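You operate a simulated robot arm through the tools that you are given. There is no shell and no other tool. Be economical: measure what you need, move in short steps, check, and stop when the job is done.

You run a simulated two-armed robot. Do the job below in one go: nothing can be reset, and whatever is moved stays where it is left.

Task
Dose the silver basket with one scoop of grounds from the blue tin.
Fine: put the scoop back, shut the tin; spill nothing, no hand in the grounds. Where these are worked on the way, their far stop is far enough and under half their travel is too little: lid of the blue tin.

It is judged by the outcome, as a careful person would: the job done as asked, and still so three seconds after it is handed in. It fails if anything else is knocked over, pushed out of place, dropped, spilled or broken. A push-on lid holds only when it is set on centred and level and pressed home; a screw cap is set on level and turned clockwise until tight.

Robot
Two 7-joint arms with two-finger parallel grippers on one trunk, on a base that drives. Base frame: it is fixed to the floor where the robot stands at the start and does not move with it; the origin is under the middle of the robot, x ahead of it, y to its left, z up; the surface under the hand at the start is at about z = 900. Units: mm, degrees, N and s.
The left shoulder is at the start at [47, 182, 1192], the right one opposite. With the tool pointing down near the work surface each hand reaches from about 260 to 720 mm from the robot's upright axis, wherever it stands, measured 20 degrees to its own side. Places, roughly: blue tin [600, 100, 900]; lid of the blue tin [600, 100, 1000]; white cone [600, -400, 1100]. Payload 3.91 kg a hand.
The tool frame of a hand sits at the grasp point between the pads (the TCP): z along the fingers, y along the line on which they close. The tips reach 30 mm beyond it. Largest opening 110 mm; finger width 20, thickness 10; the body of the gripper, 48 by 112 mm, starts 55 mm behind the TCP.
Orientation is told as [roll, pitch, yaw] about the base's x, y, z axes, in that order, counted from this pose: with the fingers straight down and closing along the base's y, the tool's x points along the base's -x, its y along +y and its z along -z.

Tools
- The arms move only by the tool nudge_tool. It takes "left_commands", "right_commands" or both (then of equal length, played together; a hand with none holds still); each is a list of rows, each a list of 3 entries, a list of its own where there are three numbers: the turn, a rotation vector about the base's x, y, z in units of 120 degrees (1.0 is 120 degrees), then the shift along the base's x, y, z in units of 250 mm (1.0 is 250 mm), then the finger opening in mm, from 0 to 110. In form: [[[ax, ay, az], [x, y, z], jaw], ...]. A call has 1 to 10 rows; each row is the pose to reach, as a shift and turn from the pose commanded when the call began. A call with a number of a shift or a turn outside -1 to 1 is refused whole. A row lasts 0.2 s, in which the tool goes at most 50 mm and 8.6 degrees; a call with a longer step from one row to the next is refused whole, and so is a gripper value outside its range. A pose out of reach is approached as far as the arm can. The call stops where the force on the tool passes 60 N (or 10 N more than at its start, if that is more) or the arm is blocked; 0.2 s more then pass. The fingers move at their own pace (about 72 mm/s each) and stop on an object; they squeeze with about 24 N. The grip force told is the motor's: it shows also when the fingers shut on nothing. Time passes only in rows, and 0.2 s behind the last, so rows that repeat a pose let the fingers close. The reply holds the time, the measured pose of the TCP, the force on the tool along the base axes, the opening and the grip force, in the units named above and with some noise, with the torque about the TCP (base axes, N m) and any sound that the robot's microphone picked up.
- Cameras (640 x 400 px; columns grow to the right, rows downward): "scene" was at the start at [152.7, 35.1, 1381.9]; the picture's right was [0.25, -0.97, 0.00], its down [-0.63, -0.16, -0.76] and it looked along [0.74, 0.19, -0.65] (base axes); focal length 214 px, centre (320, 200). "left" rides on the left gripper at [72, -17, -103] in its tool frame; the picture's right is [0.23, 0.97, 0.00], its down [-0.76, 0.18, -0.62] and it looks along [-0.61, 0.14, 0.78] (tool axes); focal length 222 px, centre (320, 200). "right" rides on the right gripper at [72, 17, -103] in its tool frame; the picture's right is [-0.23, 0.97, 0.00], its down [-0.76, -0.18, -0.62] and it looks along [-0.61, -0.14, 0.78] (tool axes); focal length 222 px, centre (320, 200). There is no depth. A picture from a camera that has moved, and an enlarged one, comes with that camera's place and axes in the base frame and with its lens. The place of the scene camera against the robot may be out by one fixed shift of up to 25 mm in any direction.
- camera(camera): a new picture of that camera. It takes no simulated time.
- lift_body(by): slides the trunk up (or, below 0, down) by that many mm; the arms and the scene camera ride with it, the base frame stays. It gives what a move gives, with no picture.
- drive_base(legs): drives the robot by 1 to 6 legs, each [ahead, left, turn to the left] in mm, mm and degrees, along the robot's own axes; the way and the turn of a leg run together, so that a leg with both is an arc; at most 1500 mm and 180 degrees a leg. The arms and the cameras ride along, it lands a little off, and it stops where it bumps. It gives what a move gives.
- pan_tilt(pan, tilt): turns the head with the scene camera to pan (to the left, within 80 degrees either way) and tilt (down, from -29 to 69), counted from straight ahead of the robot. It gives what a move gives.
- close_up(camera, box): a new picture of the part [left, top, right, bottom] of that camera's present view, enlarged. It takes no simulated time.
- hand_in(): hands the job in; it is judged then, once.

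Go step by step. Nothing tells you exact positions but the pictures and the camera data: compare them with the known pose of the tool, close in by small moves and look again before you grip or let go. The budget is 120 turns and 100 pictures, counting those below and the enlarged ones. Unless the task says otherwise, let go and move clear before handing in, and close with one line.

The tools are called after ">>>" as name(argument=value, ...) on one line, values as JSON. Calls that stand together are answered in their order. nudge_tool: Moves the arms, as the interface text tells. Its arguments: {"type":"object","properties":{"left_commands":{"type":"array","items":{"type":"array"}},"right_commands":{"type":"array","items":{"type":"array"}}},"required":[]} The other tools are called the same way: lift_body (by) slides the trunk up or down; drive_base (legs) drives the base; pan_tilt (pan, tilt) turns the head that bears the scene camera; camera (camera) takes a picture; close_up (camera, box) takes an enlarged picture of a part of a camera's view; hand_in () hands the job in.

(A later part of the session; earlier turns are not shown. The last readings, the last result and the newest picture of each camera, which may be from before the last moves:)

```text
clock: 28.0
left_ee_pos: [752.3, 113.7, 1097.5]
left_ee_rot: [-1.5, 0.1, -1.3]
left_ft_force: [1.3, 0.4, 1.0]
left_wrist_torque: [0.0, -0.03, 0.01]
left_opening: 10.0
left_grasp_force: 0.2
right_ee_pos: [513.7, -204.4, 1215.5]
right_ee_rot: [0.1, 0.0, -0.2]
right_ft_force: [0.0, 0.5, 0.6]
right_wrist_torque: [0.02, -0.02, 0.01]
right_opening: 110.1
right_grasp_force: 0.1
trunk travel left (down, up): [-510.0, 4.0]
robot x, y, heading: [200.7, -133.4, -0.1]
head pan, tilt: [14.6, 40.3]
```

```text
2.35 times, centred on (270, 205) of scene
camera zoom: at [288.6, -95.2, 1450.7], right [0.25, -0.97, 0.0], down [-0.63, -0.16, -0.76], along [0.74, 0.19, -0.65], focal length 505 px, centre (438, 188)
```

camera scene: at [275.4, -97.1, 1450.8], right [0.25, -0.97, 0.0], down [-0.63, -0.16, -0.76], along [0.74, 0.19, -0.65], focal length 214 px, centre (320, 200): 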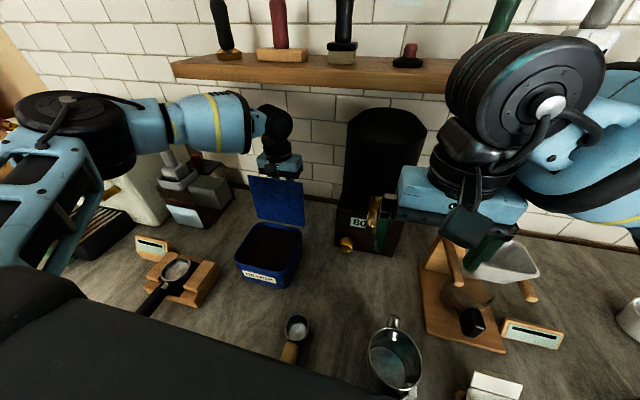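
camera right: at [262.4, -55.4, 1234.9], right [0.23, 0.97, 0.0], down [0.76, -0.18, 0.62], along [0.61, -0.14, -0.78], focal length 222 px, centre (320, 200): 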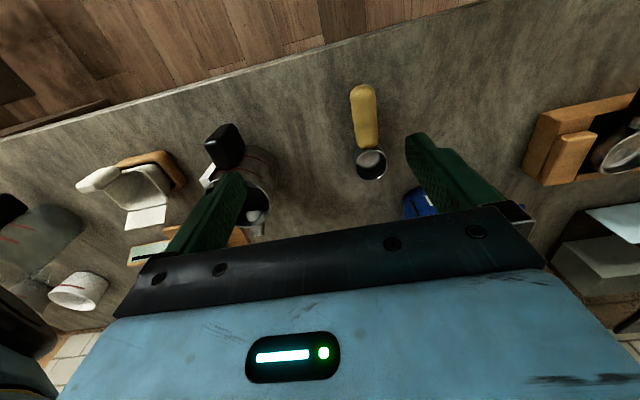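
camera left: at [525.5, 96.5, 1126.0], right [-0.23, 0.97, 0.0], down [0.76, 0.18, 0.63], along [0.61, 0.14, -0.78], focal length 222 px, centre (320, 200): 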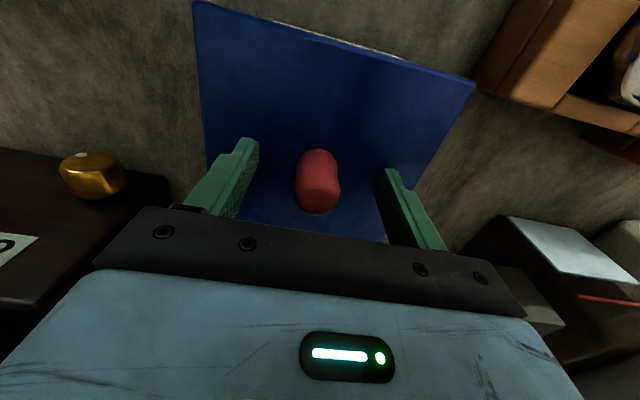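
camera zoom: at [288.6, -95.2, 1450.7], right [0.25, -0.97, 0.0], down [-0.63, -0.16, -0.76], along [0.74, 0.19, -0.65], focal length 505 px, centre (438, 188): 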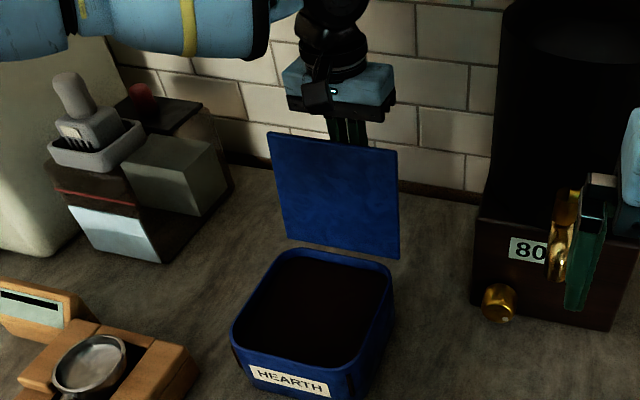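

The lid stays open. I continue up.

>>> nudge_tool(left_commands=[[[0, 0, 0], [0, 0, 0.1], 10], [[0, 0, 0], [0, 0, 0.2], 10], [[0, 0, 0], [0, 0, 0.3], 10], [[0, 0, 0], [0, 0, 0.38], 10]])

>>> camera(camera="scene")

```text
clock: 29.0
left_ee_pos: [726.0, 118.3, 1107.6]
left_ee_rot: [1.1, 9.0, -2.4]
left_ft_force: [-0.8, -1.3, 0.9]
left_wrist_torque: [-0.01, 0.02, -0.03]
left_opening: 10.0
left_grasp_force: 0.0
right_ee_pos: [509.8, -202.3, 1220.3]
right_ee_rot: [0.0, -0.4, -0.1]
right_ft_force: [0.7, 0.0, -0.7]
right_wrist_torque: [-0.03, -0.02, -0.02]
right_opening: 110.1
right_grasp_force: 0.1
trunk travel left (down, up): [-510.0, 4.0]
robot x, y, heading: [202.0, -131.7, -0.4]
head pan, tilt: [14.6, 40.3]
stopped in row 4 (left hand): the arm was blocked; the commanded pose is now the measured one
```

```text
66 pictures are left
camera scene: at [283.3, -93.0, 1451.7], right [0.25, -0.97, 0.0], down [-0.62, -0.16, -0.76], along [0.74, 0.19, -0.65], focal length 214 px, centre (320, 200)
```

scene: 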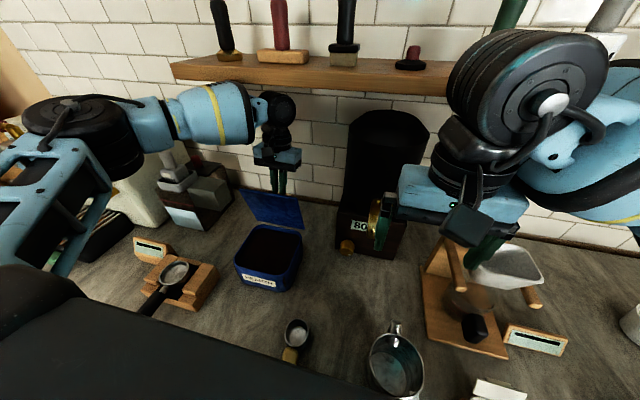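

The arm's upward reach is limited here. I pull the right hand back and drive forward 60 mm so the left arm can fold upward.

>>> nudge_tool(right_commands=[[[0, 0, 0], [-0.15, 0, 0], 110], [[0, 0, 0], [-0.3, 0, 0], 110], [[0, 0, 0], [-0.4, 0, 0], 110], [[0, 0, 0], [-0.4, 0, 0], 110]])

>>> drive_base(legs=[[60, 0, 0]])

>>> close_up(camera="scene", box=[180, 100, 340, 290])

```text
clock: 30.0
left_ee_pos: [725.8, 117.9, 1105.9]
left_ee_rot: [1.0, 9.2, -2.1]
left_ft_force: [0.3, -0.1, 0.0]
left_wrist_torque: [0.01, 0.04, 0.01]
left_opening: 10.1
left_grasp_force: 0.0
right_ee_pos: [410.0, -203.5, 1218.5]
right_ee_rot: [0.1, -0.3, -0.2]
right_ft_force: [6.3, -2.5, -1.2]
right_wrist_torque: [0.32, 0.47, 0.18]
right_opening: 110.1
right_grasp_force: 0.0
trunk travel left (down, up): [-510.0, 4.0]
robot x, y, heading: [203.7, -133.5, -0.2]
head pan, tilt: [14.6, 40.3]
```

```text
clock: 31.3
left_ee_pos: [757.8, 106.7, 1094.4]
left_ee_rot: [2.3, 11.4, -7.7]
left_ft_force: [0.3, 0.4, 0.0]
left_wrist_torque: [0.01, -0.01, 0.0]
left_opening: 10.1
left_grasp_force: 0.0
right_ee_pos: [472.2, -201.7, 1221.3]
right_ee_rot: [0.0, -0.4, 0.3]
right_ft_force: [0.3, 0.0, -0.6]
right_wrist_torque: [-0.02, 0.03, 0.02]
right_opening: 109.9
right_grasp_force: 0.0
trunk travel left (down, up): [-510.0, 4.0]
robot x, y, heading: [262.4, -127.1, 0.6]
head pan, tilt: [14.6, 40.3]
stopped in leg 1: the robot was blocked; the commanded pose is now the measured one
```

```text
2.11 times, centred on (260, 195) of scene
camera zoom: at [345.3, -93.2, 1451.8], right [0.26, -0.97, 0.0], down [-0.62, -0.17, -0.76], along [0.74, 0.2, -0.65], focal length 452 px, centre (446, 210)
```

zoom: 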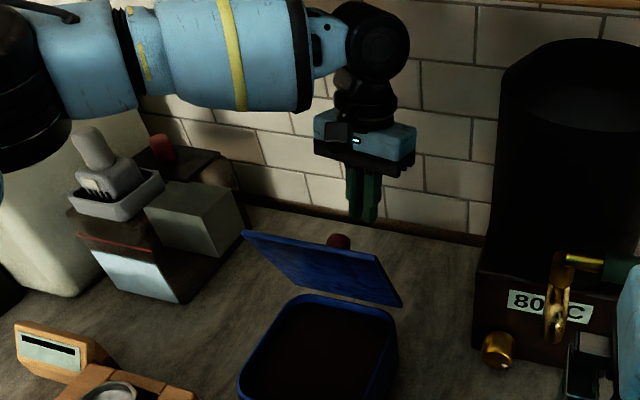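

The drive got blocked, and the lid has come forward to about 55° and rests there. I check the whole scene before moving.

>>> pan_tilt(pan=15, tilt=20)

>>> camera(camera="scene")

>>> camera(camera="left")

```text
clock: 32.2
left_ee_pos: [757.5, 107.0, 1092.9]
left_ee_rot: [2.3, 11.4, -7.8]
left_ft_force: [0.0, -0.1, -0.1]
left_wrist_torque: [-0.05, 0.01, -0.04]
left_opening: 10.3
left_grasp_force: 0.2
right_ee_pos: [472.3, -201.5, 1218.2]
right_ee_rot: [0.1, -0.3, 0.3]
right_ft_force: [1.4, -0.1, -0.5]
right_wrist_torque: [0.01, 0.22, 0.02]
right_opening: 110.0
right_grasp_force: 0.0
trunk travel left (down, up): [-510.0, 4.0]
robot x, y, heading: [262.5, -132.3, 0.3]
head pan, tilt: [15.0, 20.0]
```

```text
64 pictures are left
camera scene: at [353.6, -91.2, 1483.0], right [0.27, -0.96, 0.0], down [-0.33, -0.09, -0.94], along [0.91, 0.25, -0.34], focal length 214 px, centre (320, 200)
```

scene: 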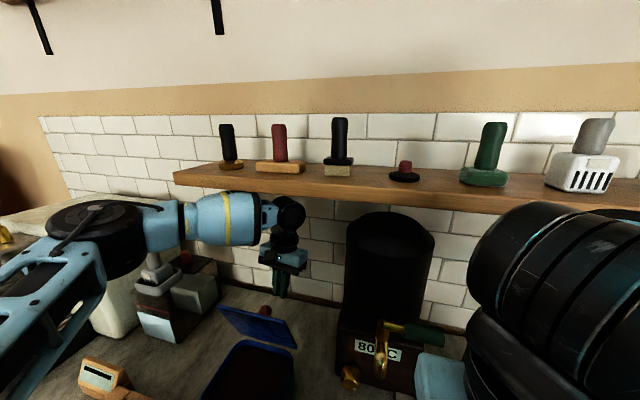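

```text
63 pictures are left
camera left: at [705.5, 91.6, 1207.5], right [-0.08, 0.99, 0.08], down [0.88, 0.03, 0.47], along [0.46, 0.11, -0.88], focal length 222 px, centre (320, 200)
```

left: 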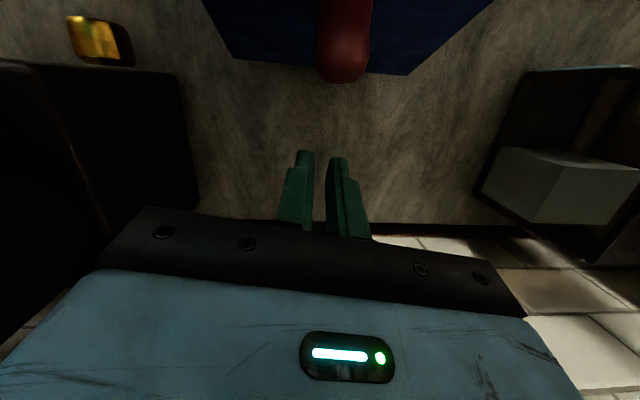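

The wrist met the shelf's edge but nothing shifted, and the lid holds by itself. I swing the fingers forward and up about the TCP, which draws the wrist back and lets the hand clear the lid's top.

>>> nudge_tool(left_commands=[[[0, -0.07, 0], [0, 0, 0.01], 10], [[0, -0.14, 0], [0, 0, 0.02], 10], [[0, -0.21, 0], [0, 0, 0.05], 10], [[0, -0.28, 0], [0, 0, 0.08], 10], [[0, -0.35, 0], [0, 0, 0.12], 10], [[0, -0.42, 0], [0, 0, 0.16], 10], [[0, -0.42, 0], [0, 0, 0.16], 10]])

>>> camera(camera="scene")

```text
clock: 33.8
left_ee_pos: [757.7, 105.0, 1132.9]
left_ee_rot: [9.8, -38.3, -9.7]
left_ft_force: [0.0, 1.2, -0.7]
left_wrist_torque: [-0.02, 0.01, -0.01]
left_opening: 9.9
left_grasp_force: 0.1
right_ee_pos: [472.7, -201.4, 1217.6]
right_ee_rot: [0.2, -0.2, 0.4]
right_ft_force: [1.9, -0.8, -1.7]
right_wrist_torque: [-0.01, 0.15, -0.06]
right_opening: 110.0
right_grasp_force: 0.1
trunk travel left (down, up): [-510.0, 4.0]
robot x, y, heading: [263.9, -130.8, 0.3]
head pan, tilt: [15.0, 20.0]
```

```text
62 pictures are left
camera scene: at [354.4, -91.0, 1482.9], right [0.27, -0.96, 0.0], down [-0.33, -0.09, -0.94], along [0.91, 0.25, -0.34], focal length 214 px, centre (320, 200)
```

scene: 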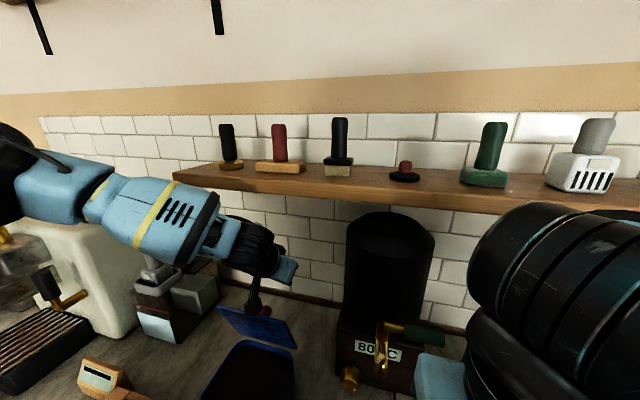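

That worked well. Now raise and pull back over the lid.

>>> nudge_tool(left_commands=[[[0, -0.04, 0], [0, 0, 0.15], 10], [[0, -0.04, 0], [0, 0, 0.3], 10], [[0, -0.04, 0], [0, 0, 0.4], 10], [[0, -0.04, 0], [-0.15, 0, 0.4], 10], [[0, -0.04, 0], [-0.3, 0, 0.4], 10], [[0, -0.04, 0], [-0.3, 0, 0.4], 10]])

>>> camera(camera="scene")

```text
clock: 35.2
left_ee_pos: [682.3, 107.6, 1232.3]
left_ee_rot: [11.0, -42.9, -10.2]
left_ft_force: [1.2, -0.3, -0.5]
left_wrist_torque: [0.0, -0.01, 0.04]
left_opening: 9.9
left_grasp_force: 0.1
right_ee_pos: [473.5, -201.4, 1218.5]
right_ee_rot: [0.1, -0.2, 0.3]
right_ft_force: [3.2, 0.5, -0.5]
right_wrist_torque: [-0.01, 0.3, -0.01]
right_opening: 110.0
right_grasp_force: 0.0
trunk travel left (down, up): [-510.0, 4.0]
robot x, y, heading: [259.7, -130.8, 0.6]
head pan, tilt: [15.0, 20.0]
```

```text
61 pictures are left
camera scene: at [354.7, -91.4, 1482.9], right [0.27, -0.96, 0.0], down [-0.33, -0.09, -0.94], along [0.91, 0.25, -0.34], focal length 214 px, centre (320, 200)
```

scene: 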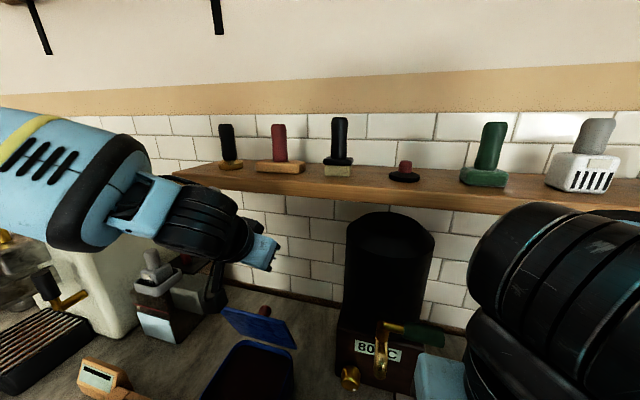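

Lid still at ~60°. I bring the closed fingers down in front of its underside, to then push it back to its stop.

>>> nudge_tool(left_commands=[[[0, 0, 0], [-0.18, 0, 0], 5], [[0, 0, 0], [-0.36, 0, 0], 5], [[0, 0, 0], [-0.5, 0, 0], 5], [[0, 0, 0], [-0.5, 0, -0.18], 5], [[0, 0, 0], [-0.5, 0, -0.36], 5], [[0, 0, 0], [-0.5, 0, -0.54], 5], [[0, 0, 0], [-0.5, 0, -0.54], 5]])

>>> pan_tilt(pan=20, tilt=42)

>>> camera(camera="scene")

```text
clock: 36.8
left_ee_pos: [649.1, 85.2, 1092.7]
left_ee_rot: [10.8, -43.1, -10.3]
left_ft_force: [-1.3, -5.0, 0.9]
left_wrist_torque: [-0.05, 0.01, -0.05]
left_opening: 2.8
left_grasp_force: 0.0
left hand out of reach, approached as far as the arm can: row 2, 3, 4, 5, 6, 7
right_ee_pos: [472.7, -203.5, 1218.5]
right_ee_rot: [0.2, -0.2, 0.3]
right_ft_force: [3.3, -0.7, -2.6]
right_wrist_torque: [0.01, 0.1, -0.01]
right_opening: 109.9
right_grasp_force: 0.0
trunk travel left (down, up): [-510.0, 4.0]
robot x, y, heading: [263.4, -128.8, 0.3]
head pan, tilt: [15.0, 20.0]
```

```text
clock: 37.6
left_ee_pos: [649.3, 85.0, 1091.1]
left_ee_rot: [10.9, -43.1, -10.3]
left_ft_force: [-0.9, -6.0, 0.6]
left_wrist_torque: [-0.12, 0.04, -0.09]
left_opening: 1.9
left_grasp_force: 0.1
right_ee_pos: [473.6, -201.8, 1217.2]
right_ee_rot: [0.2, -0.3, 0.2]
right_ft_force: [2.5, -0.3, -2.2]
right_wrist_torque: [-0.01, 0.07, -0.07]
right_opening: 109.8
right_grasp_force: 0.0
trunk travel left (down, up): [-510.0, 4.0]
robot x, y, heading: [263.8, -121.9, 0.3]
head pan, tilt: [20.0, 42.0]
```

```text
60 pictures are left
camera scene: at [342.2, -87.9, 1448.7], right [0.35, -0.94, 0.0], down [-0.63, -0.23, -0.74], along [0.7, 0.26, -0.67], focal length 214 px, centre (320, 200)
```

scene: 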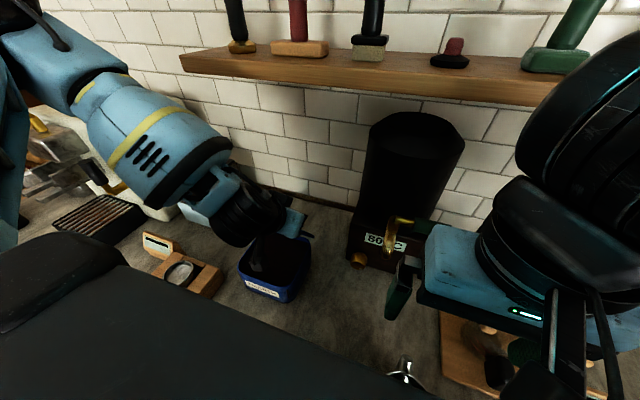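

The hand can't retract nearer the body, so it came down over the lid area. I look with the left camera before backing the base off.

>>> camera(camera="left")

>>> close_up(camera="scene", box=[170, 170, 350, 310])

```text
59 pictures are left
camera left: at [525.4, 70.4, 1113.8], right [-0.12, 0.99, -0.02], down [0.12, 0.03, 0.99], along [0.99, 0.11, -0.13], focal length 222 px, centre (320, 200)
```

left: 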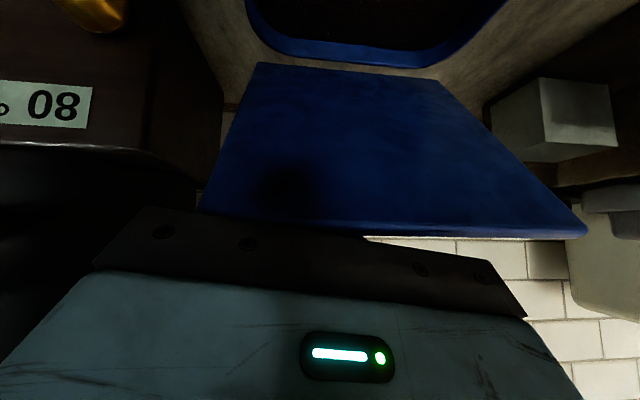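

```text
2.86 times, centred on (260, 240) of scene
camera zoom: at [342.2, -87.9, 1448.7], right [0.35, -0.94, 0.0], down [-0.63, -0.23, -0.74], along [0.7, 0.26, -0.67], focal length 613 px, centre (491, 86)
```

zoom: 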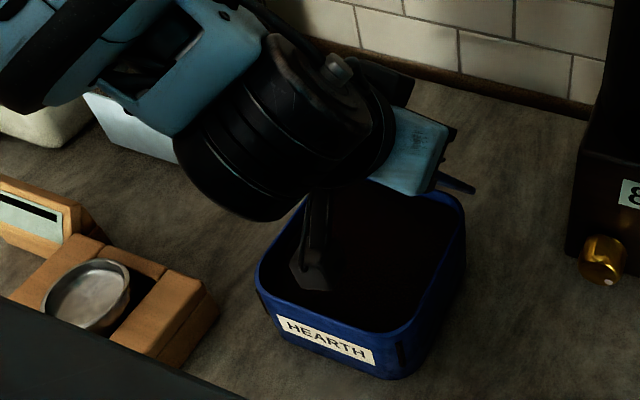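

Good: the hand is in front of the lid's underside, already pushing it back. I push gently further.

>>> nudge_tool(left_commands=[[[0, 0, 0], [0.06, 0, 0], 5], [[0, 0, 0], [0.12, 0, 0], 5], [[0, 0, 0], [0.18, 0, 0], 5]])

>>> camera(camera="left")

```text
clock: 38.3
left_ee_pos: [677.7, 82.4, 1103.8]
left_ee_rot: [10.2, -44.8, -10.3]
left_ft_force: [-21.5, 6.3, 52.9]
left_wrist_torque: [-2.37, 2.23, -1.43]
left_opening: 3.1
left_grasp_force: 0.0
right_ee_pos: [467.3, -199.9, 1219.8]
right_ee_rot: [0.1, -0.6, 0.4]
right_ft_force: [0.6, 0.9, 0.3]
right_wrist_torque: [0.01, 0.01, -0.01]
right_opening: 110.1
right_grasp_force: 0.0
trunk travel left (down, up): [-510.0, 4.0]
robot x, y, heading: [261.6, -127.2, 0.7]
head pan, tilt: [20.0, 42.0]
stopped in row 3 (left hand): the force on the tool passed its limit at 63 N (the readings are from after the stop); the commanded pose is now the measured one
```

```text
57 pictures are left
camera left: at [551.6, 70.1, 1122.2], right [-0.11, 0.99, -0.04], down [0.1, 0.05, 0.99], along [0.99, 0.1, -0.1], focal length 222 px, centre (320, 200)
```

left: 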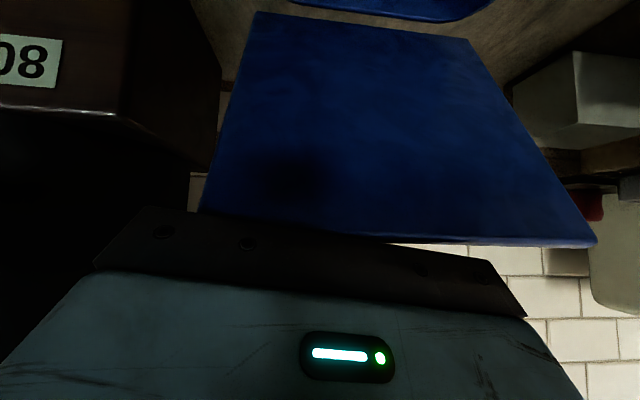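

The fingers have passed over the lid's top edge and the gripper's body bears on it. I lift straight up, then back the base off for room.

>>> nudge_tool(left_commands=[[[0, 0, 0], [0, 0, 0.1], 5], [[0, 0, 0], [0, 0, 0.25], 5], [[0, 0, 0], [0, 0, 0.4], 5], [[0, 0, 0], [0, 0, 0.5], 5], [[0, 0, 0], [0, 0, 0.5], 5]])

>>> drive_base(legs=[[-150, 0, 0]])

>>> camera(camera="scene")

```text
clock: 39.5
left_ee_pos: [678.7, 83.9, 1221.2]
left_ee_rot: [10.5, -43.5, -10.2]
left_ft_force: [0.5, 0.9, 0.6]
left_wrist_torque: [0.0, 0.02, 0.0]
left_opening: 5.2
left_grasp_force: 0.0
right_ee_pos: [471.9, -202.2, 1217.1]
right_ee_rot: [0.2, -0.2, 0.4]
right_ft_force: [0.9, -0.2, 0.7]
right_wrist_torque: [0.01, 0.17, -0.02]
right_opening: 110.1
right_grasp_force: 0.1
trunk travel left (down, up): [-510.0, 4.0]
robot x, y, heading: [258.9, -127.4, 0.4]
head pan, tilt: [20.0, 42.0]
```

```text
clock: 40.8
left_ee_pos: [530.0, 83.8, 1220.0]
left_ee_rot: [10.7, -43.7, -10.2]
left_ft_force: [-0.2, 0.6, 0.3]
left_wrist_torque: [0.0, 0.0, 0.03]
left_opening: 5.1
left_grasp_force: 0.0
right_ee_pos: [323.6, -202.3, 1217.8]
right_ee_rot: [0.2, -0.1, 0.4]
right_ft_force: [2.3, 0.2, 0.1]
right_wrist_torque: [0.0, 0.11, -0.03]
right_opening: 110.2
right_grasp_force: 0.2
trunk travel left (down, up): [-510.0, 4.0]
robot x, y, heading: [113.4, -132.7, 0.4]
head pan, tilt: [20.0, 42.0]
```

```text
56 pictures are left
camera scene: at [193.1, -87.8, 1448.5], right [0.35, -0.94, 0.0], down [-0.63, -0.23, -0.74], along [0.7, 0.26, -0.67], focal length 214 px, centre (320, 200)
```

scene: 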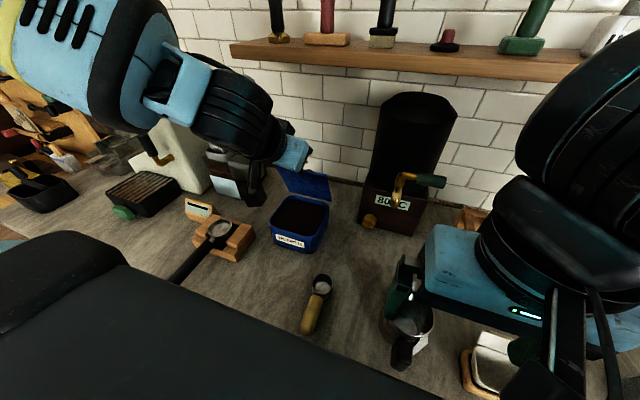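

>>> close_up(camera="scene", box=[180, 150, 360, 290])

```text
2.86 times, centred on (270, 220) of scene
camera zoom: at [193.1, -87.8, 1448.5], right [0.35, -0.94, 0.0], down [-0.63, -0.23, -0.74], along [0.7, 0.26, -0.67], focal length 613 px, centre (463, 143)
```

zoom: 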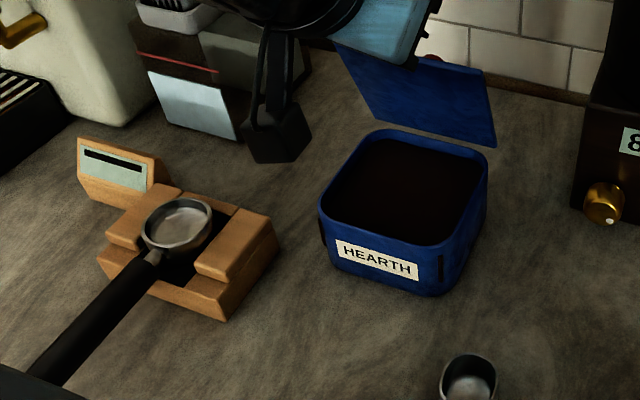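

Lid now at ~75°, steady. I push it a bit past vertical with the fingertips at mid height so it can't fall.

>>> nudge_tool(left_commands=[[[0, 0, 0], [0, 0.05, -0.17], 5], [[0, 0, 0], [0, 0.11, -0.34], 5], [[0, 0, 0], [0, 0.11, -0.46], 5], [[0, 0, 0], [0.15, 0.11, -0.46], 5], [[0, 0, 0], [0.3, 0.11, -0.46], 5], [[0, 0, 0], [0.4, 0.11, -0.46], 5], [[0, 0, 0], [0.48, 0.11, -0.46], 5], [[0, 0, 0], [0.56, 0.11, -0.46], 5]])

>>> close_up(camera="scene", box=[180, 150, 360, 290])

```text
clock: 42.6
left_ee_pos: [669.4, 110.8, 1106.6]
left_ee_rot: [10.5, -43.6, -10.2]
left_ft_force: [-0.2, 0.3, 0.2]
left_wrist_torque: [-0.02, 0.01, -0.02]
left_opening: 5.0
left_grasp_force: 0.2
right_ee_pos: [322.7, -203.5, 1217.3]
right_ee_rot: [0.2, -0.2, 0.5]
right_ft_force: [-0.6, 0.2, 0.1]
right_wrist_torque: [-0.02, -0.02, 0.01]
right_opening: 109.9
right_grasp_force: 0.1
trunk travel left (down, up): [-510.0, 4.0]
robot x, y, heading: [113.0, -132.3, 0.4]
head pan, tilt: [20.0, 42.0]
```

```text
2.86 times, centred on (270, 220) of scene
camera zoom: at [192.5, -87.9, 1448.6], right [0.35, -0.94, 0.0], down [-0.63, -0.23, -0.74], along [0.7, 0.26, -0.67], focal length 613 px, centre (463, 143)
```

zoom: 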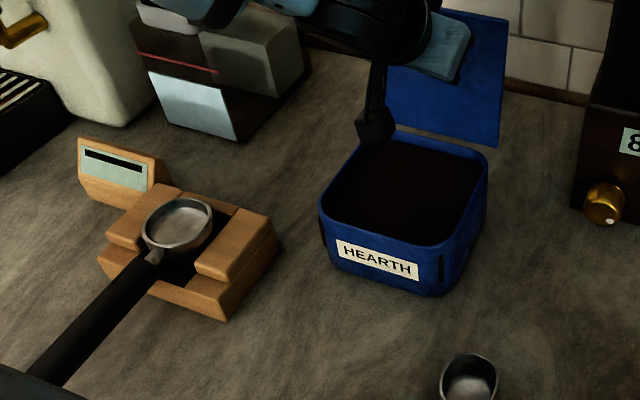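

The lid has passed over to its stop (~100°+) and stands free. The left hand will do the scooping with the fingers pitched forward; I pull it back, level its roll, then drive to the scoop.

>>> nudge_tool(left_commands=[[[0, 0, 0], [-0.18, 0, 0], 5], [[-0.03, 0, 0.012], [-0.3, 0, 0.12], 30], [[-0.0635, 0, 0.024], [-0.4, 0, 0.28], 60], [[-0.0635, 0, 0.024], [-0.4, 0, 0.4], 80], [[-0.0635, 0, 0.024], [-0.4, 0, 0.4], 80]])

>>> drive_base(legs=[[-135, -90, 0]])

>>> camera(camera="scene")

>>> camera(camera="left")

```text
clock: 43.8
left_ee_pos: [568.7, 111.5, 1203.7]
left_ee_rot: [0.0, -44.3, 0.0]
left_ft_force: [0.0, -0.1, 0.0]
left_wrist_torque: [0.05, 0.0, 0.0]
left_opening: 79.8
left_grasp_force: 0.0
right_ee_pos: [322.9, -201.8, 1217.5]
right_ee_rot: [0.3, -0.1, 0.4]
right_ft_force: [0.4, -0.3, 0.7]
right_wrist_torque: [-0.03, 0.04, -0.02]
right_opening: 110.2
right_grasp_force: 0.1
trunk travel left (down, up): [-510.0, 4.0]
robot x, y, heading: [112.5, -131.8, 0.3]
head pan, tilt: [20.0, 42.0]
```

```text
clock: 45.3
left_ee_pos: [438.1, 20.6, 1203.1]
left_ee_rot: [0.0, -44.3, 0.0]
left_ft_force: [-0.3, -0.4, 0.3]
left_wrist_torque: [0.03, 0.01, -0.01]
left_opening: 79.8
left_grasp_force: 0.1
right_ee_pos: [189.1, -293.7, 1217.3]
right_ee_rot: [0.1, -0.1, 0.3]
right_ft_force: [-0.1, 0.9, -0.4]
right_wrist_torque: [0.0, -0.02, 0.01]
right_opening: 110.0
right_grasp_force: 0.0
trunk travel left (down, up): [-510.0, 4.0]
robot x, y, heading: [-22.4, -221.9, 0.1]
head pan, tilt: [20.0, 42.0]
```

```text
53 pictures are left
camera scene: at [58.9, -178.6, 1448.5], right [0.35, -0.94, 0.0], down [-0.63, -0.23, -0.74], along [0.7, 0.26, -0.67], focal length 214 px, centre (320, 200)
```

scene: 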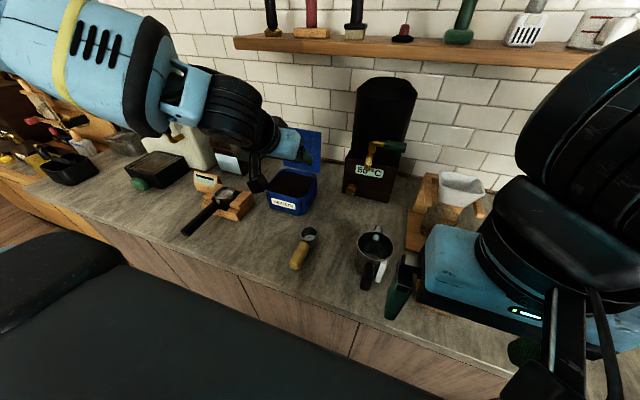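

```text
52 pictures are left
camera left: at [313.3, 2.6, 1226.8], right [-0.16, 0.97, -0.16], down [0.11, 0.18, 0.98], along [0.98, 0.14, -0.14], focal length 222 px, centre (320, 200)
```

left: 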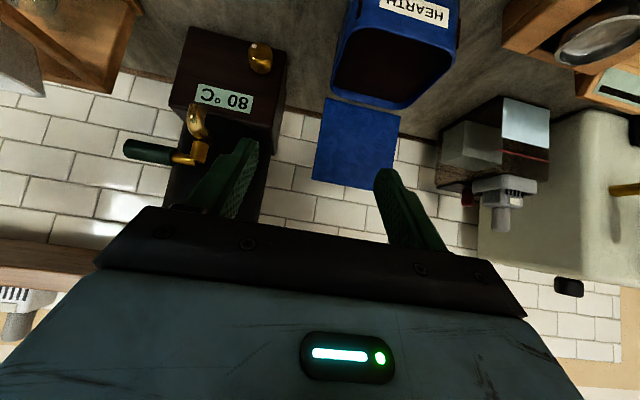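

I zoom on the scoop from the scene and right cameras to fix its handle height.

>>> close_up(camera="scene", box=[270, 210, 340, 280])

>>> camera(camera="right")

```text
5.71 times, centred on (305, 245) of scene
camera zoom: at [58.9, -178.6, 1448.5], right [0.35, -0.94, 0.0], down [-0.63, -0.23, -0.74], along [0.7, 0.26, -0.67], focal length 1226 px, centre (406, -57)
```

zoom: 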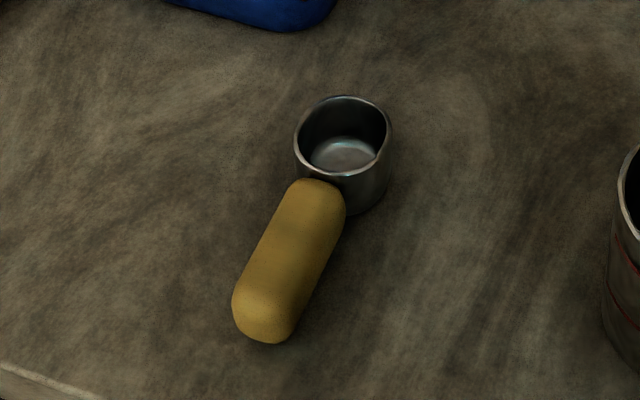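

```text
50 pictures are left
camera right: at [117.2, -277.2, 1319.6], right [0.22, 0.97, 0.0], down [0.76, -0.18, 0.62], along [0.61, -0.14, -0.78], focal length 222 px, centre (320, 200)
```

right: 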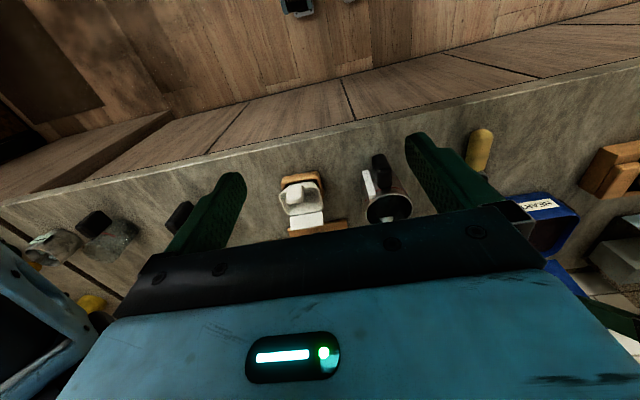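

Triangulated: scoop stands on its bowl with the handle level at z≈928, x 337–419, y≈-17. I back the base off a little and bring the left hand to just above the handle.

>>> drive_base(legs=[[-60, 0, 0]])

>>> nudge_tool(left_commands=[[[0, 0, 0], [-0.05, -0.1, -0.1], 70], [[0, 0, 0], [-0.084, -0.154, -0.25], 70], [[0, 0, 0], [-0.084, -0.154, -0.42], 70], [[0, 0, 0], [-0.084, -0.154, -0.59], 70], [[0, 0, 0], [-0.084, -0.154, -0.76], 70], [[0, 0, 0], [-0.084, -0.154, -0.84], 70], [[0, 0, 0], [-0.084, -0.154, -0.84], 70]])

>>> close_up(camera="scene", box=[250, 160, 410, 280])

>>> camera(camera="left")

```text
clock: 46.3
left_ee_pos: [377.6, 19.7, 1203.0]
left_ee_rot: [0.1, -44.1, 0.0]
left_ft_force: [0.1, 0.6, -0.6]
left_wrist_torque: [0.03, -0.02, 0.0]
left_opening: 80.1
left_grasp_force: 0.0
right_ee_pos: [130.4, -293.6, 1217.9]
right_ee_rot: [0.1, -0.2, 0.3]
right_ft_force: [0.4, 0.1, -0.7]
right_wrist_torque: [0.03, 0.01, 0.0]
right_opening: 110.0
right_grasp_force: 0.0
trunk travel left (down, up): [-510.0, 4.0]
robot x, y, heading: [-79.6, -223.1, 0.4]
head pan, tilt: [20.0, 42.0]
```

```text
clock: 47.9
left_ee_pos: [356.4, -19.6, 996.4]
left_ee_rot: [0.1, -44.3, 0.0]
left_ft_force: [0.3, -0.5, 0.1]
left_wrist_torque: [0.01, -0.04, -0.01]
left_opening: 69.7
left_grasp_force: 0.1
right_ee_pos: [130.4, -293.4, 1218.0]
right_ee_rot: [0.2, -0.3, 0.3]
right_ft_force: [0.0, -0.4, 0.7]
right_wrist_torque: [-0.02, -0.02, 0.0]
right_opening: 110.4
right_grasp_force: 0.0
trunk travel left (down, up): [-510.0, 4.0]
robot x, y, heading: [-81.4, -224.4, 0.4]
head pan, tilt: [20.0, 42.0]
```

```text
3.33 times, centred on (330, 220) of scene
camera zoom: at [-1.1, -179.3, 1448.7], right [0.35, -0.94, 0.0], down [-0.63, -0.23, -0.74], along [0.7, 0.26, -0.67], focal length 715 px, centre (287, 133)
```

zoom: 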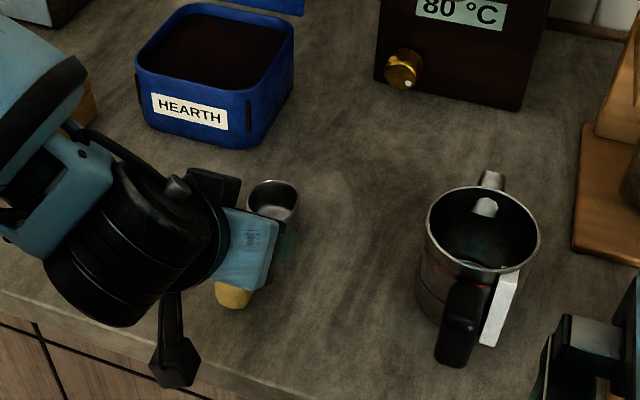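

```text
48 pictures are left
camera left: at [233.1, -36.4, 1018.0], right [-0.16, 0.97, -0.16], down [0.11, 0.18, 0.98], along [0.98, 0.14, -0.14], focal length 222 px, centre (320, 200)
```

left: 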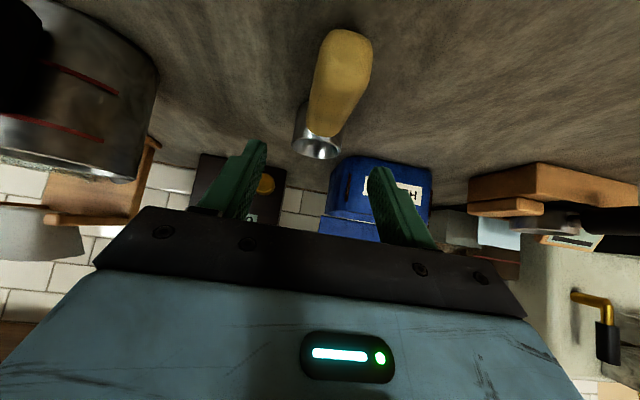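

The handle lies centred between the fingers, z≈926. I descend to z≈936.

>>> nudge_tool(left_commands=[[[0, 0, 0], [0, 0.004, -0.1], 70], [[0, 0, 0], [0, 0.004, -0.18], 70], [[0, 0, 0], [0, 0.004, -0.24], 70], [[0, 0, 0], [0, 0.004, -0.24], 70]])

>>> camera(camera="left")

```text
clock: 48.9
left_ee_pos: [355.3, -7.5, 945.9]
left_ee_rot: [0.0, -44.3, -0.1]
left_ft_force: [-0.3, -0.3, -0.1]
left_wrist_torque: [0.02, 0.06, 0.02]
left_opening: 70.0
left_grasp_force: 0.0
left hand out of reach, approached as far as the arm can: row 2, 3, 4
right_ee_pos: [130.0, -294.2, 1217.5]
right_ee_rot: [0.2, -0.2, 0.2]
right_ft_force: [0.5, 0.2, -0.6]
right_wrist_torque: [-0.04, 0.01, 0.02]
right_opening: 110.2
right_grasp_force: 0.0
trunk travel left (down, up): [-510.0, 4.0]
robot x, y, heading: [-79.5, -219.8, 0.2]
head pan, tilt: [20.0, 42.0]
```

```text
47 pictures are left
camera left: at [232.5, -25.1, 968.8], right [-0.16, 0.97, -0.16], down [0.11, 0.18, 0.98], along [0.98, 0.14, -0.14], focal length 222 px, centre (320, 200)
```

left: 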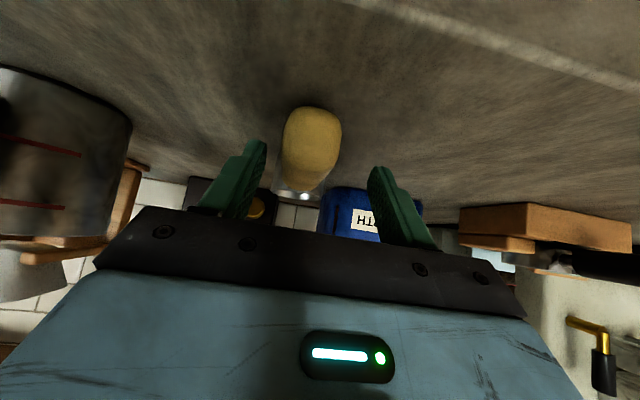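

The arm's at its limit; handle needs me 10 mm to the right and 10 mm lower. I do that with the base and the trunk.

>>> drive_base(legs=[[0, -11, 0]])

>>> lift_body(by=-10)

>>> camera(camera="left")

```text
clock: 49.7
left_ee_pos: [355.8, -17.0, 944.9]
left_ee_rot: [-0.1, -44.3, 0.1]
left_ft_force: [0.1, 0.1, -0.1]
left_wrist_torque: [0.01, 0.0, -0.01]
left_opening: 70.0
left_grasp_force: 0.1
right_ee_pos: [129.9, -304.3, 1217.8]
right_ee_rot: [0.0, -0.1, 0.3]
right_ft_force: [0.4, 0.5, 0.2]
right_wrist_torque: [-0.02, 0.0, -0.01]
right_opening: 110.0
right_grasp_force: 0.1
trunk travel left (down, up): [-510.0, 4.0]
robot x, y, heading: [-77.7, -233.4, 0.5]
head pan, tilt: [20.0, 42.0]
```

```text
clock: 50.1
left_ee_pos: [355.6, -18.1, 936.2]
left_ee_rot: [0.0, -43.8, 0.1]
left_ft_force: [0.3, 0.4, 0.6]
left_wrist_torque: [-0.02, 0.05, -0.01]
left_opening: 70.0
left_grasp_force: 0.0
right_ee_pos: [138.0, -305.6, 1209.6]
right_ee_rot: [-0.4, 0.2, -0.5]
right_ft_force: [9.1, -2.8, -3.6]
right_wrist_torque: [0.3, 0.68, 0.16]
right_opening: 109.8
right_grasp_force: 0.2
trunk travel left (down, up): [-505.0, 10.0]
robot x, y, heading: [-78.2, -236.1, 0.1]
head pan, tilt: [20.0, 42.0]
stopped: the force on the tool passed its limit at 87 N (the readings are from after the stop); the commanded pose is now the measured one
```

```text
46 pictures are left
camera left: at [232.5, -34.9, 960.7], right [-0.16, 0.97, -0.16], down [0.12, 0.18, 0.98], along [0.98, 0.14, -0.15], focal length 222 px, centre (320, 200)
```

left: 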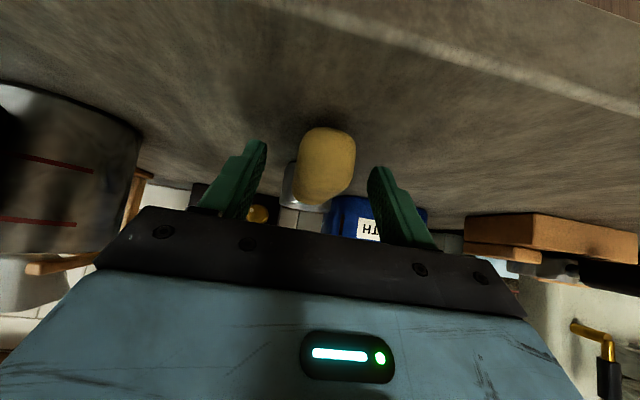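

The right hand was cramped against the robot's own body during the lowering; I move it forward. The left is centred on the handle, so I close it.

>>> nudge_tool(left_commands=[[[0, 0, 0], [0, 0, 0], 50], [[0, 0, 0], [0, 0, 0], 30], [[0, 0, 0], [0, 0, 0], 10], [[0, 0, 0], [0, 0, 0], 10], [[0, 0, 0], [0, 0, 0], 10], [[0, 0, 0], [0, 0, 0], 10]], right_commands=[[[0, 0, 0], [0.1, -0.05, 0], 110], [[0, 0, 0], [0.2, -0.1, 0], 110], [[0, 0, 0], [0.3, -0.2, 0], 110], [[0, 0, 0], [0.3, -0.2, 0], 110], [[0, 0, 0], [0.3, -0.2, 0], 110], [[0, 0, 0], [0.3, -0.2, 0], 110]])

>>> camera(camera="left")

```text
clock: 51.5
left_ee_pos: [355.0, -18.7, 938.4]
left_ee_rot: [0.0, -43.9, 0.0]
left_ft_force: [-1.0, 0.1, 0.7]
left_wrist_torque: [0.02, -0.05, 0.0]
left_opening: 32.0
left_grasp_force: 23.8
right_ee_pos: [210.1, -355.8, 1211.1]
right_ee_rot: [-0.3, 0.1, -0.4]
right_ft_force: [-0.3, -0.7, -0.1]
right_wrist_torque: [-0.01, -0.02, 0.01]
right_opening: 109.7
right_grasp_force: 0.1
trunk travel left (down, up): [-505.0, 10.0]
robot x, y, heading: [-81.5, -234.1, 0.4]
head pan, tilt: [20.0, 42.0]
```

```text
45 pictures are left
camera left: at [231.8, -35.8, 961.8], right [-0.16, 0.97, -0.16], down [0.12, 0.18, 0.98], along [0.98, 0.14, -0.14], focal length 222 px, centre (320, 200)
```

left: 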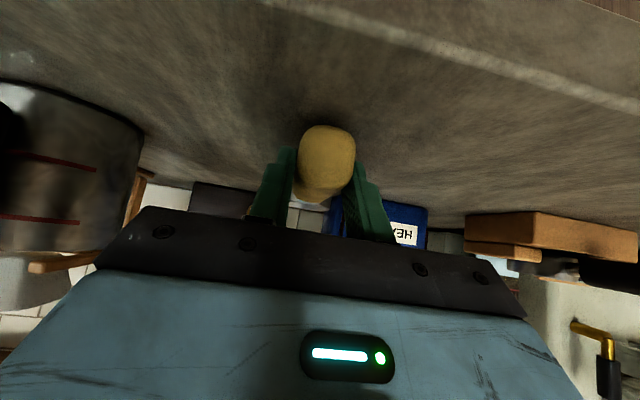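

Gripped at 32 mm. I lift straight up and check it's held.

>>> nudge_tool(left_commands=[[[0, 0, 0], [0, 0, 0.04], 10], [[0, 0, 0], [0, 0, 0.12], 10], [[0, 0, 0], [0, 0, 0.28], 10], [[0, 0, 0], [0, 0, 0.44], 10], [[0, 0, 0], [0, 0, 0.6], 10], [[0, 0, 0], [0, 0, 0.6], 10]])

>>> close_up(camera="scene", box=[230, 120, 410, 280])

```text
clock: 52.9
left_ee_pos: [355.7, -19.8, 1088.9]
left_ee_rot: [0.0, -43.8, 0.0]
left_ft_force: [-0.4, -0.5, -2.2]
left_wrist_torque: [0.01, 0.17, -0.01]
left_opening: 31.5
left_grasp_force: 24.0
right_ee_pos: [211.0, -355.7, 1211.1]
right_ee_rot: [-0.3, 0.2, -0.3]
right_ft_force: [-0.4, 0.4, 0.8]
right_wrist_torque: [0.01, 0.05, 0.0]
right_opening: 110.0
right_grasp_force: 0.0
trunk travel left (down, up): [-505.0, 10.0]
robot x, y, heading: [-80.7, -233.4, 0.4]
head pan, tilt: [20.0, 42.0]
```

```text
2.50 times, centred on (320, 200) of scene
camera zoom: at [8.2, -189.7, 1443.5], right [0.35, -0.94, 0.0], down [-0.63, -0.23, -0.74], along [0.7, 0.26, -0.67], focal length 536 px, centre (320, 200)
```

zoom: 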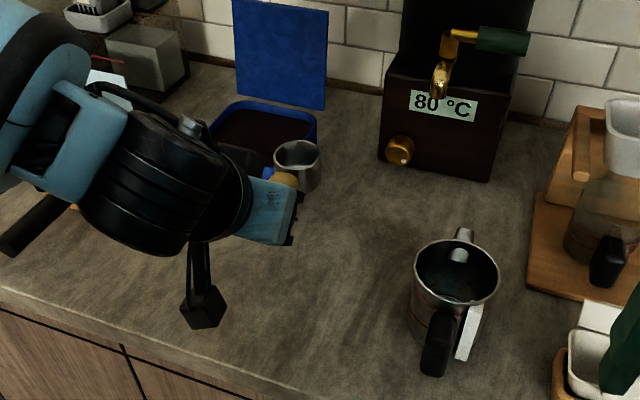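

The scoop is held level. I drive back toward the tin (about +170, +103 mm), then measure the tin and the grounds level.

>>> drive_base(legs=[[170, 103, 0]])

>>> pan_tilt(pan=25, tilt=45)

>>> close_up(camera="scene", box=[200, 100, 400, 260])

>>> camera(camera="left")

```text
clock: 54.5
left_ee_pos: [525.2, 84.3, 1088.2]
left_ee_rot: [0.0, -43.9, -0.1]
left_ft_force: [0.7, -0.9, -3.0]
left_wrist_torque: [-0.02, 0.13, 0.02]
left_opening: 31.6
left_grasp_force: 24.1
right_ee_pos: [380.8, -251.4, 1210.9]
right_ee_rot: [-0.3, 0.1, -0.2]
right_ft_force: [0.1, 0.5, 0.7]
right_wrist_torque: [0.04, -0.01, -0.01]
right_opening: 110.1
right_grasp_force: 0.0
trunk travel left (down, up): [-505.0, 10.0]
robot x, y, heading: [90.3, -129.7, 0.2]
head pan, tilt: [20.0, 42.0]
```

```text
clock: 55.1
left_ee_pos: [525.1, 84.6, 1087.4]
left_ee_rot: [0.0, -43.8, 0.0]
left_ft_force: [-0.8, 0.3, -2.7]
left_wrist_torque: [-0.01, 0.16, -0.03]
left_opening: 31.8
left_grasp_force: 23.7
right_ee_pos: [380.9, -251.8, 1210.0]
right_ee_rot: [-0.2, 0.1, -0.3]
right_ft_force: [-0.2, -0.7, -0.8]
right_wrist_torque: [0.02, 0.0, 0.01]
right_opening: 109.6
right_grasp_force: 0.2
trunk travel left (down, up): [-505.0, 10.0]
robot x, y, heading: [88.6, -127.7, 0.3]
head pan, tilt: [25.0, 45.0]
```

```text
2.50 times, centred on (300, 180) of scene
camera zoom: at [172.4, -80.2, 1439.2], right [0.43, -0.9, 0.0], down [-0.64, -0.3, -0.71], along [0.64, 0.3, -0.71], focal length 536 px, centre (370, 250)
```

zoom: 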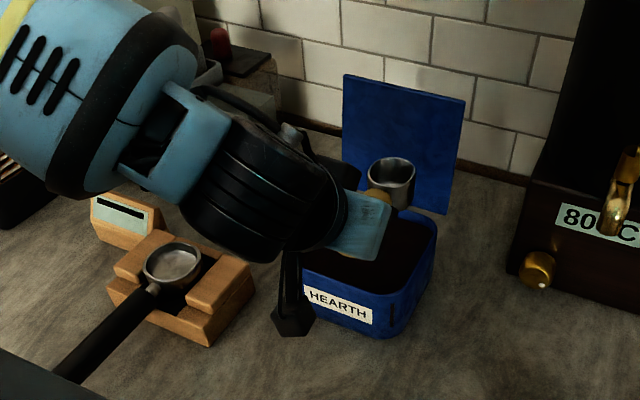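

```text
42 pictures are left
camera left: at [402.0, 67.7, 1111.9], right [-0.16, 0.97, -0.16], down [0.12, 0.18, 0.98], along [0.98, 0.14, -0.14], focal length 222 px, centre (320, 200)
```

left: 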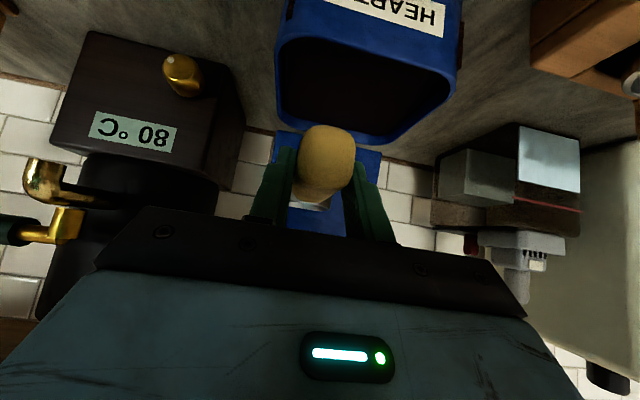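

I zoom in to gauge the grounds level under the rim.

>>> close_up(camera="left", box=[260, 0, 480, 160])

>>> close_up(camera="scene", box=[310, 150, 380, 240])

```text
2.50 times, centred on (370, 80) of left
camera zoom: at [402.0, 67.7, 1111.9], right [-0.16, 0.97, -0.16], down [0.12, 0.18, 0.98], along [0.98, 0.14, -0.14], focal length 555 px, centre (195, 500)
```

zoom: 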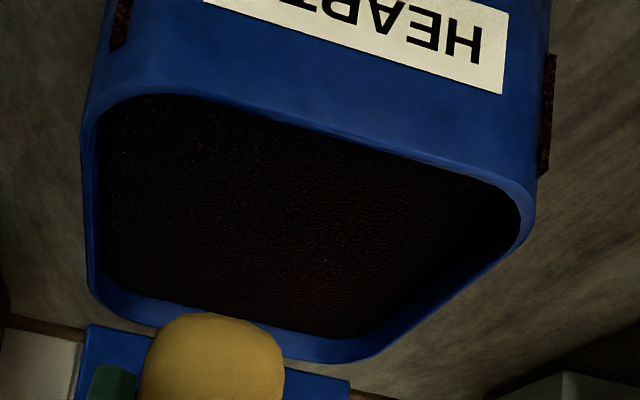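

```text
4.44 times, centred on (345, 195) of scene
camera zoom: at [172.4, -80.2, 1439.2], right [0.43, -0.9, 0.0], down [-0.64, -0.3, -0.71], along [0.64, 0.3, -0.71], focal length 953 px, centre (209, 222)
```

zoom: 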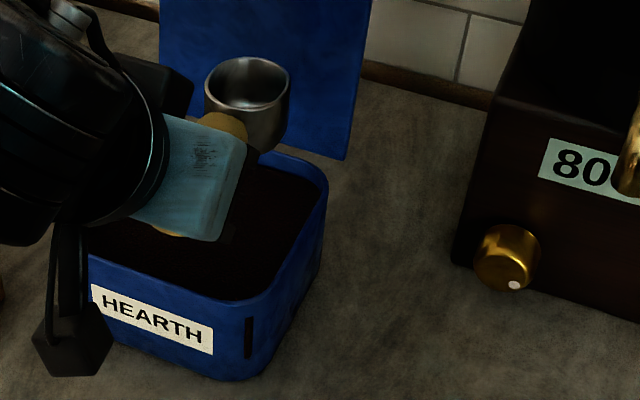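

Grounds lie at z≈976, about 12 mm under the rim (988); tin inside spans x 545–663, y 50–175. I tilt the scoop 55° bowl-down above the grounds first.

>>> nudge_tool(left_commands=[[[0, 0.065, 0], [0.01, 0.03, 0.04], 10], [[0, 0.13, 0], [0.03, 0.06, 0.08], 10], [[0, 0.195, 0], [0.05, 0.09, 0.09], 10], [[0, 0.26, 0], [0.07, 0.106, 0.09], 10], [[0, 0.325, 0], [0.084, 0.106, 0.09], 10], [[0, 0.39, 0], [0.084, 0.106, 0.09], 10], [[0, 0.458, 0], [0.084, 0.106, 0.09], 10], [[0, 0.458, 0], [0.084, 0.106, 0.09], 10]])

>>> camera(camera="left")

>>> close_up(camera="scene", box=[270, 100, 400, 260])

```text
clock: 56.9
left_ee_pos: [545.5, 110.9, 1111.5]
left_ee_rot: [0.1, 11.2, 0.1]
left_ft_force: [0.3, -0.8, -2.7]
left_wrist_torque: [-0.01, 0.02, -0.01]
left_opening: 31.6
left_grasp_force: 24.0
right_ee_pos: [379.0, -253.1, 1210.5]
right_ee_rot: [-0.4, 0.1, -0.3]
right_ft_force: [0.9, -0.1, 0.8]
right_wrist_torque: [0.0, 0.0, -0.01]
right_opening: 110.1
right_grasp_force: 0.2
trunk travel left (down, up): [-505.0, 10.0]
robot x, y, heading: [87.2, -130.4, 0.3]
head pan, tilt: [25.0, 45.0]
```

```text
39 pictures are left
camera left: at [494.9, 93.8, 1226.2], right [-0.22, 0.97, 0.04], down [0.87, 0.18, 0.46], along [0.44, 0.14, -0.89], focal length 222 px, centre (320, 200)
```

left: 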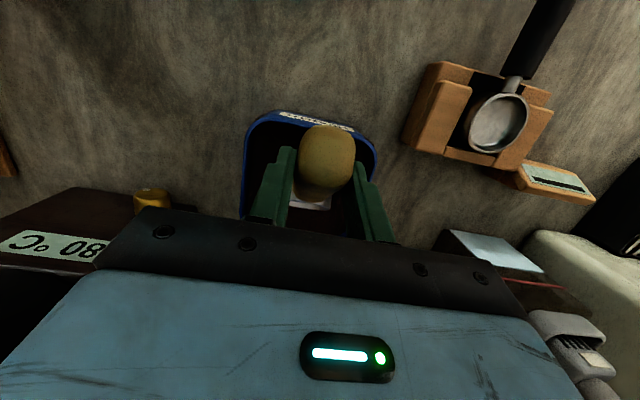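

```text
2.50 times, centred on (335, 180) of scene
camera zoom: at [171.2, -80.5, 1439.4], right [0.43, -0.9, 0.0], down [-0.64, -0.3, -0.71], along [0.64, 0.3, -0.71], focal length 536 px, centre (282, 250)
```

zoom: 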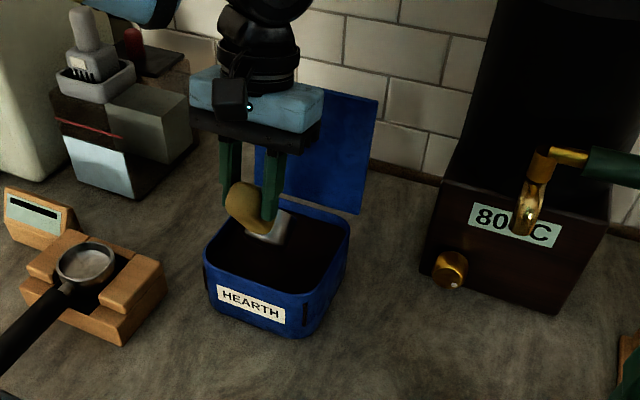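

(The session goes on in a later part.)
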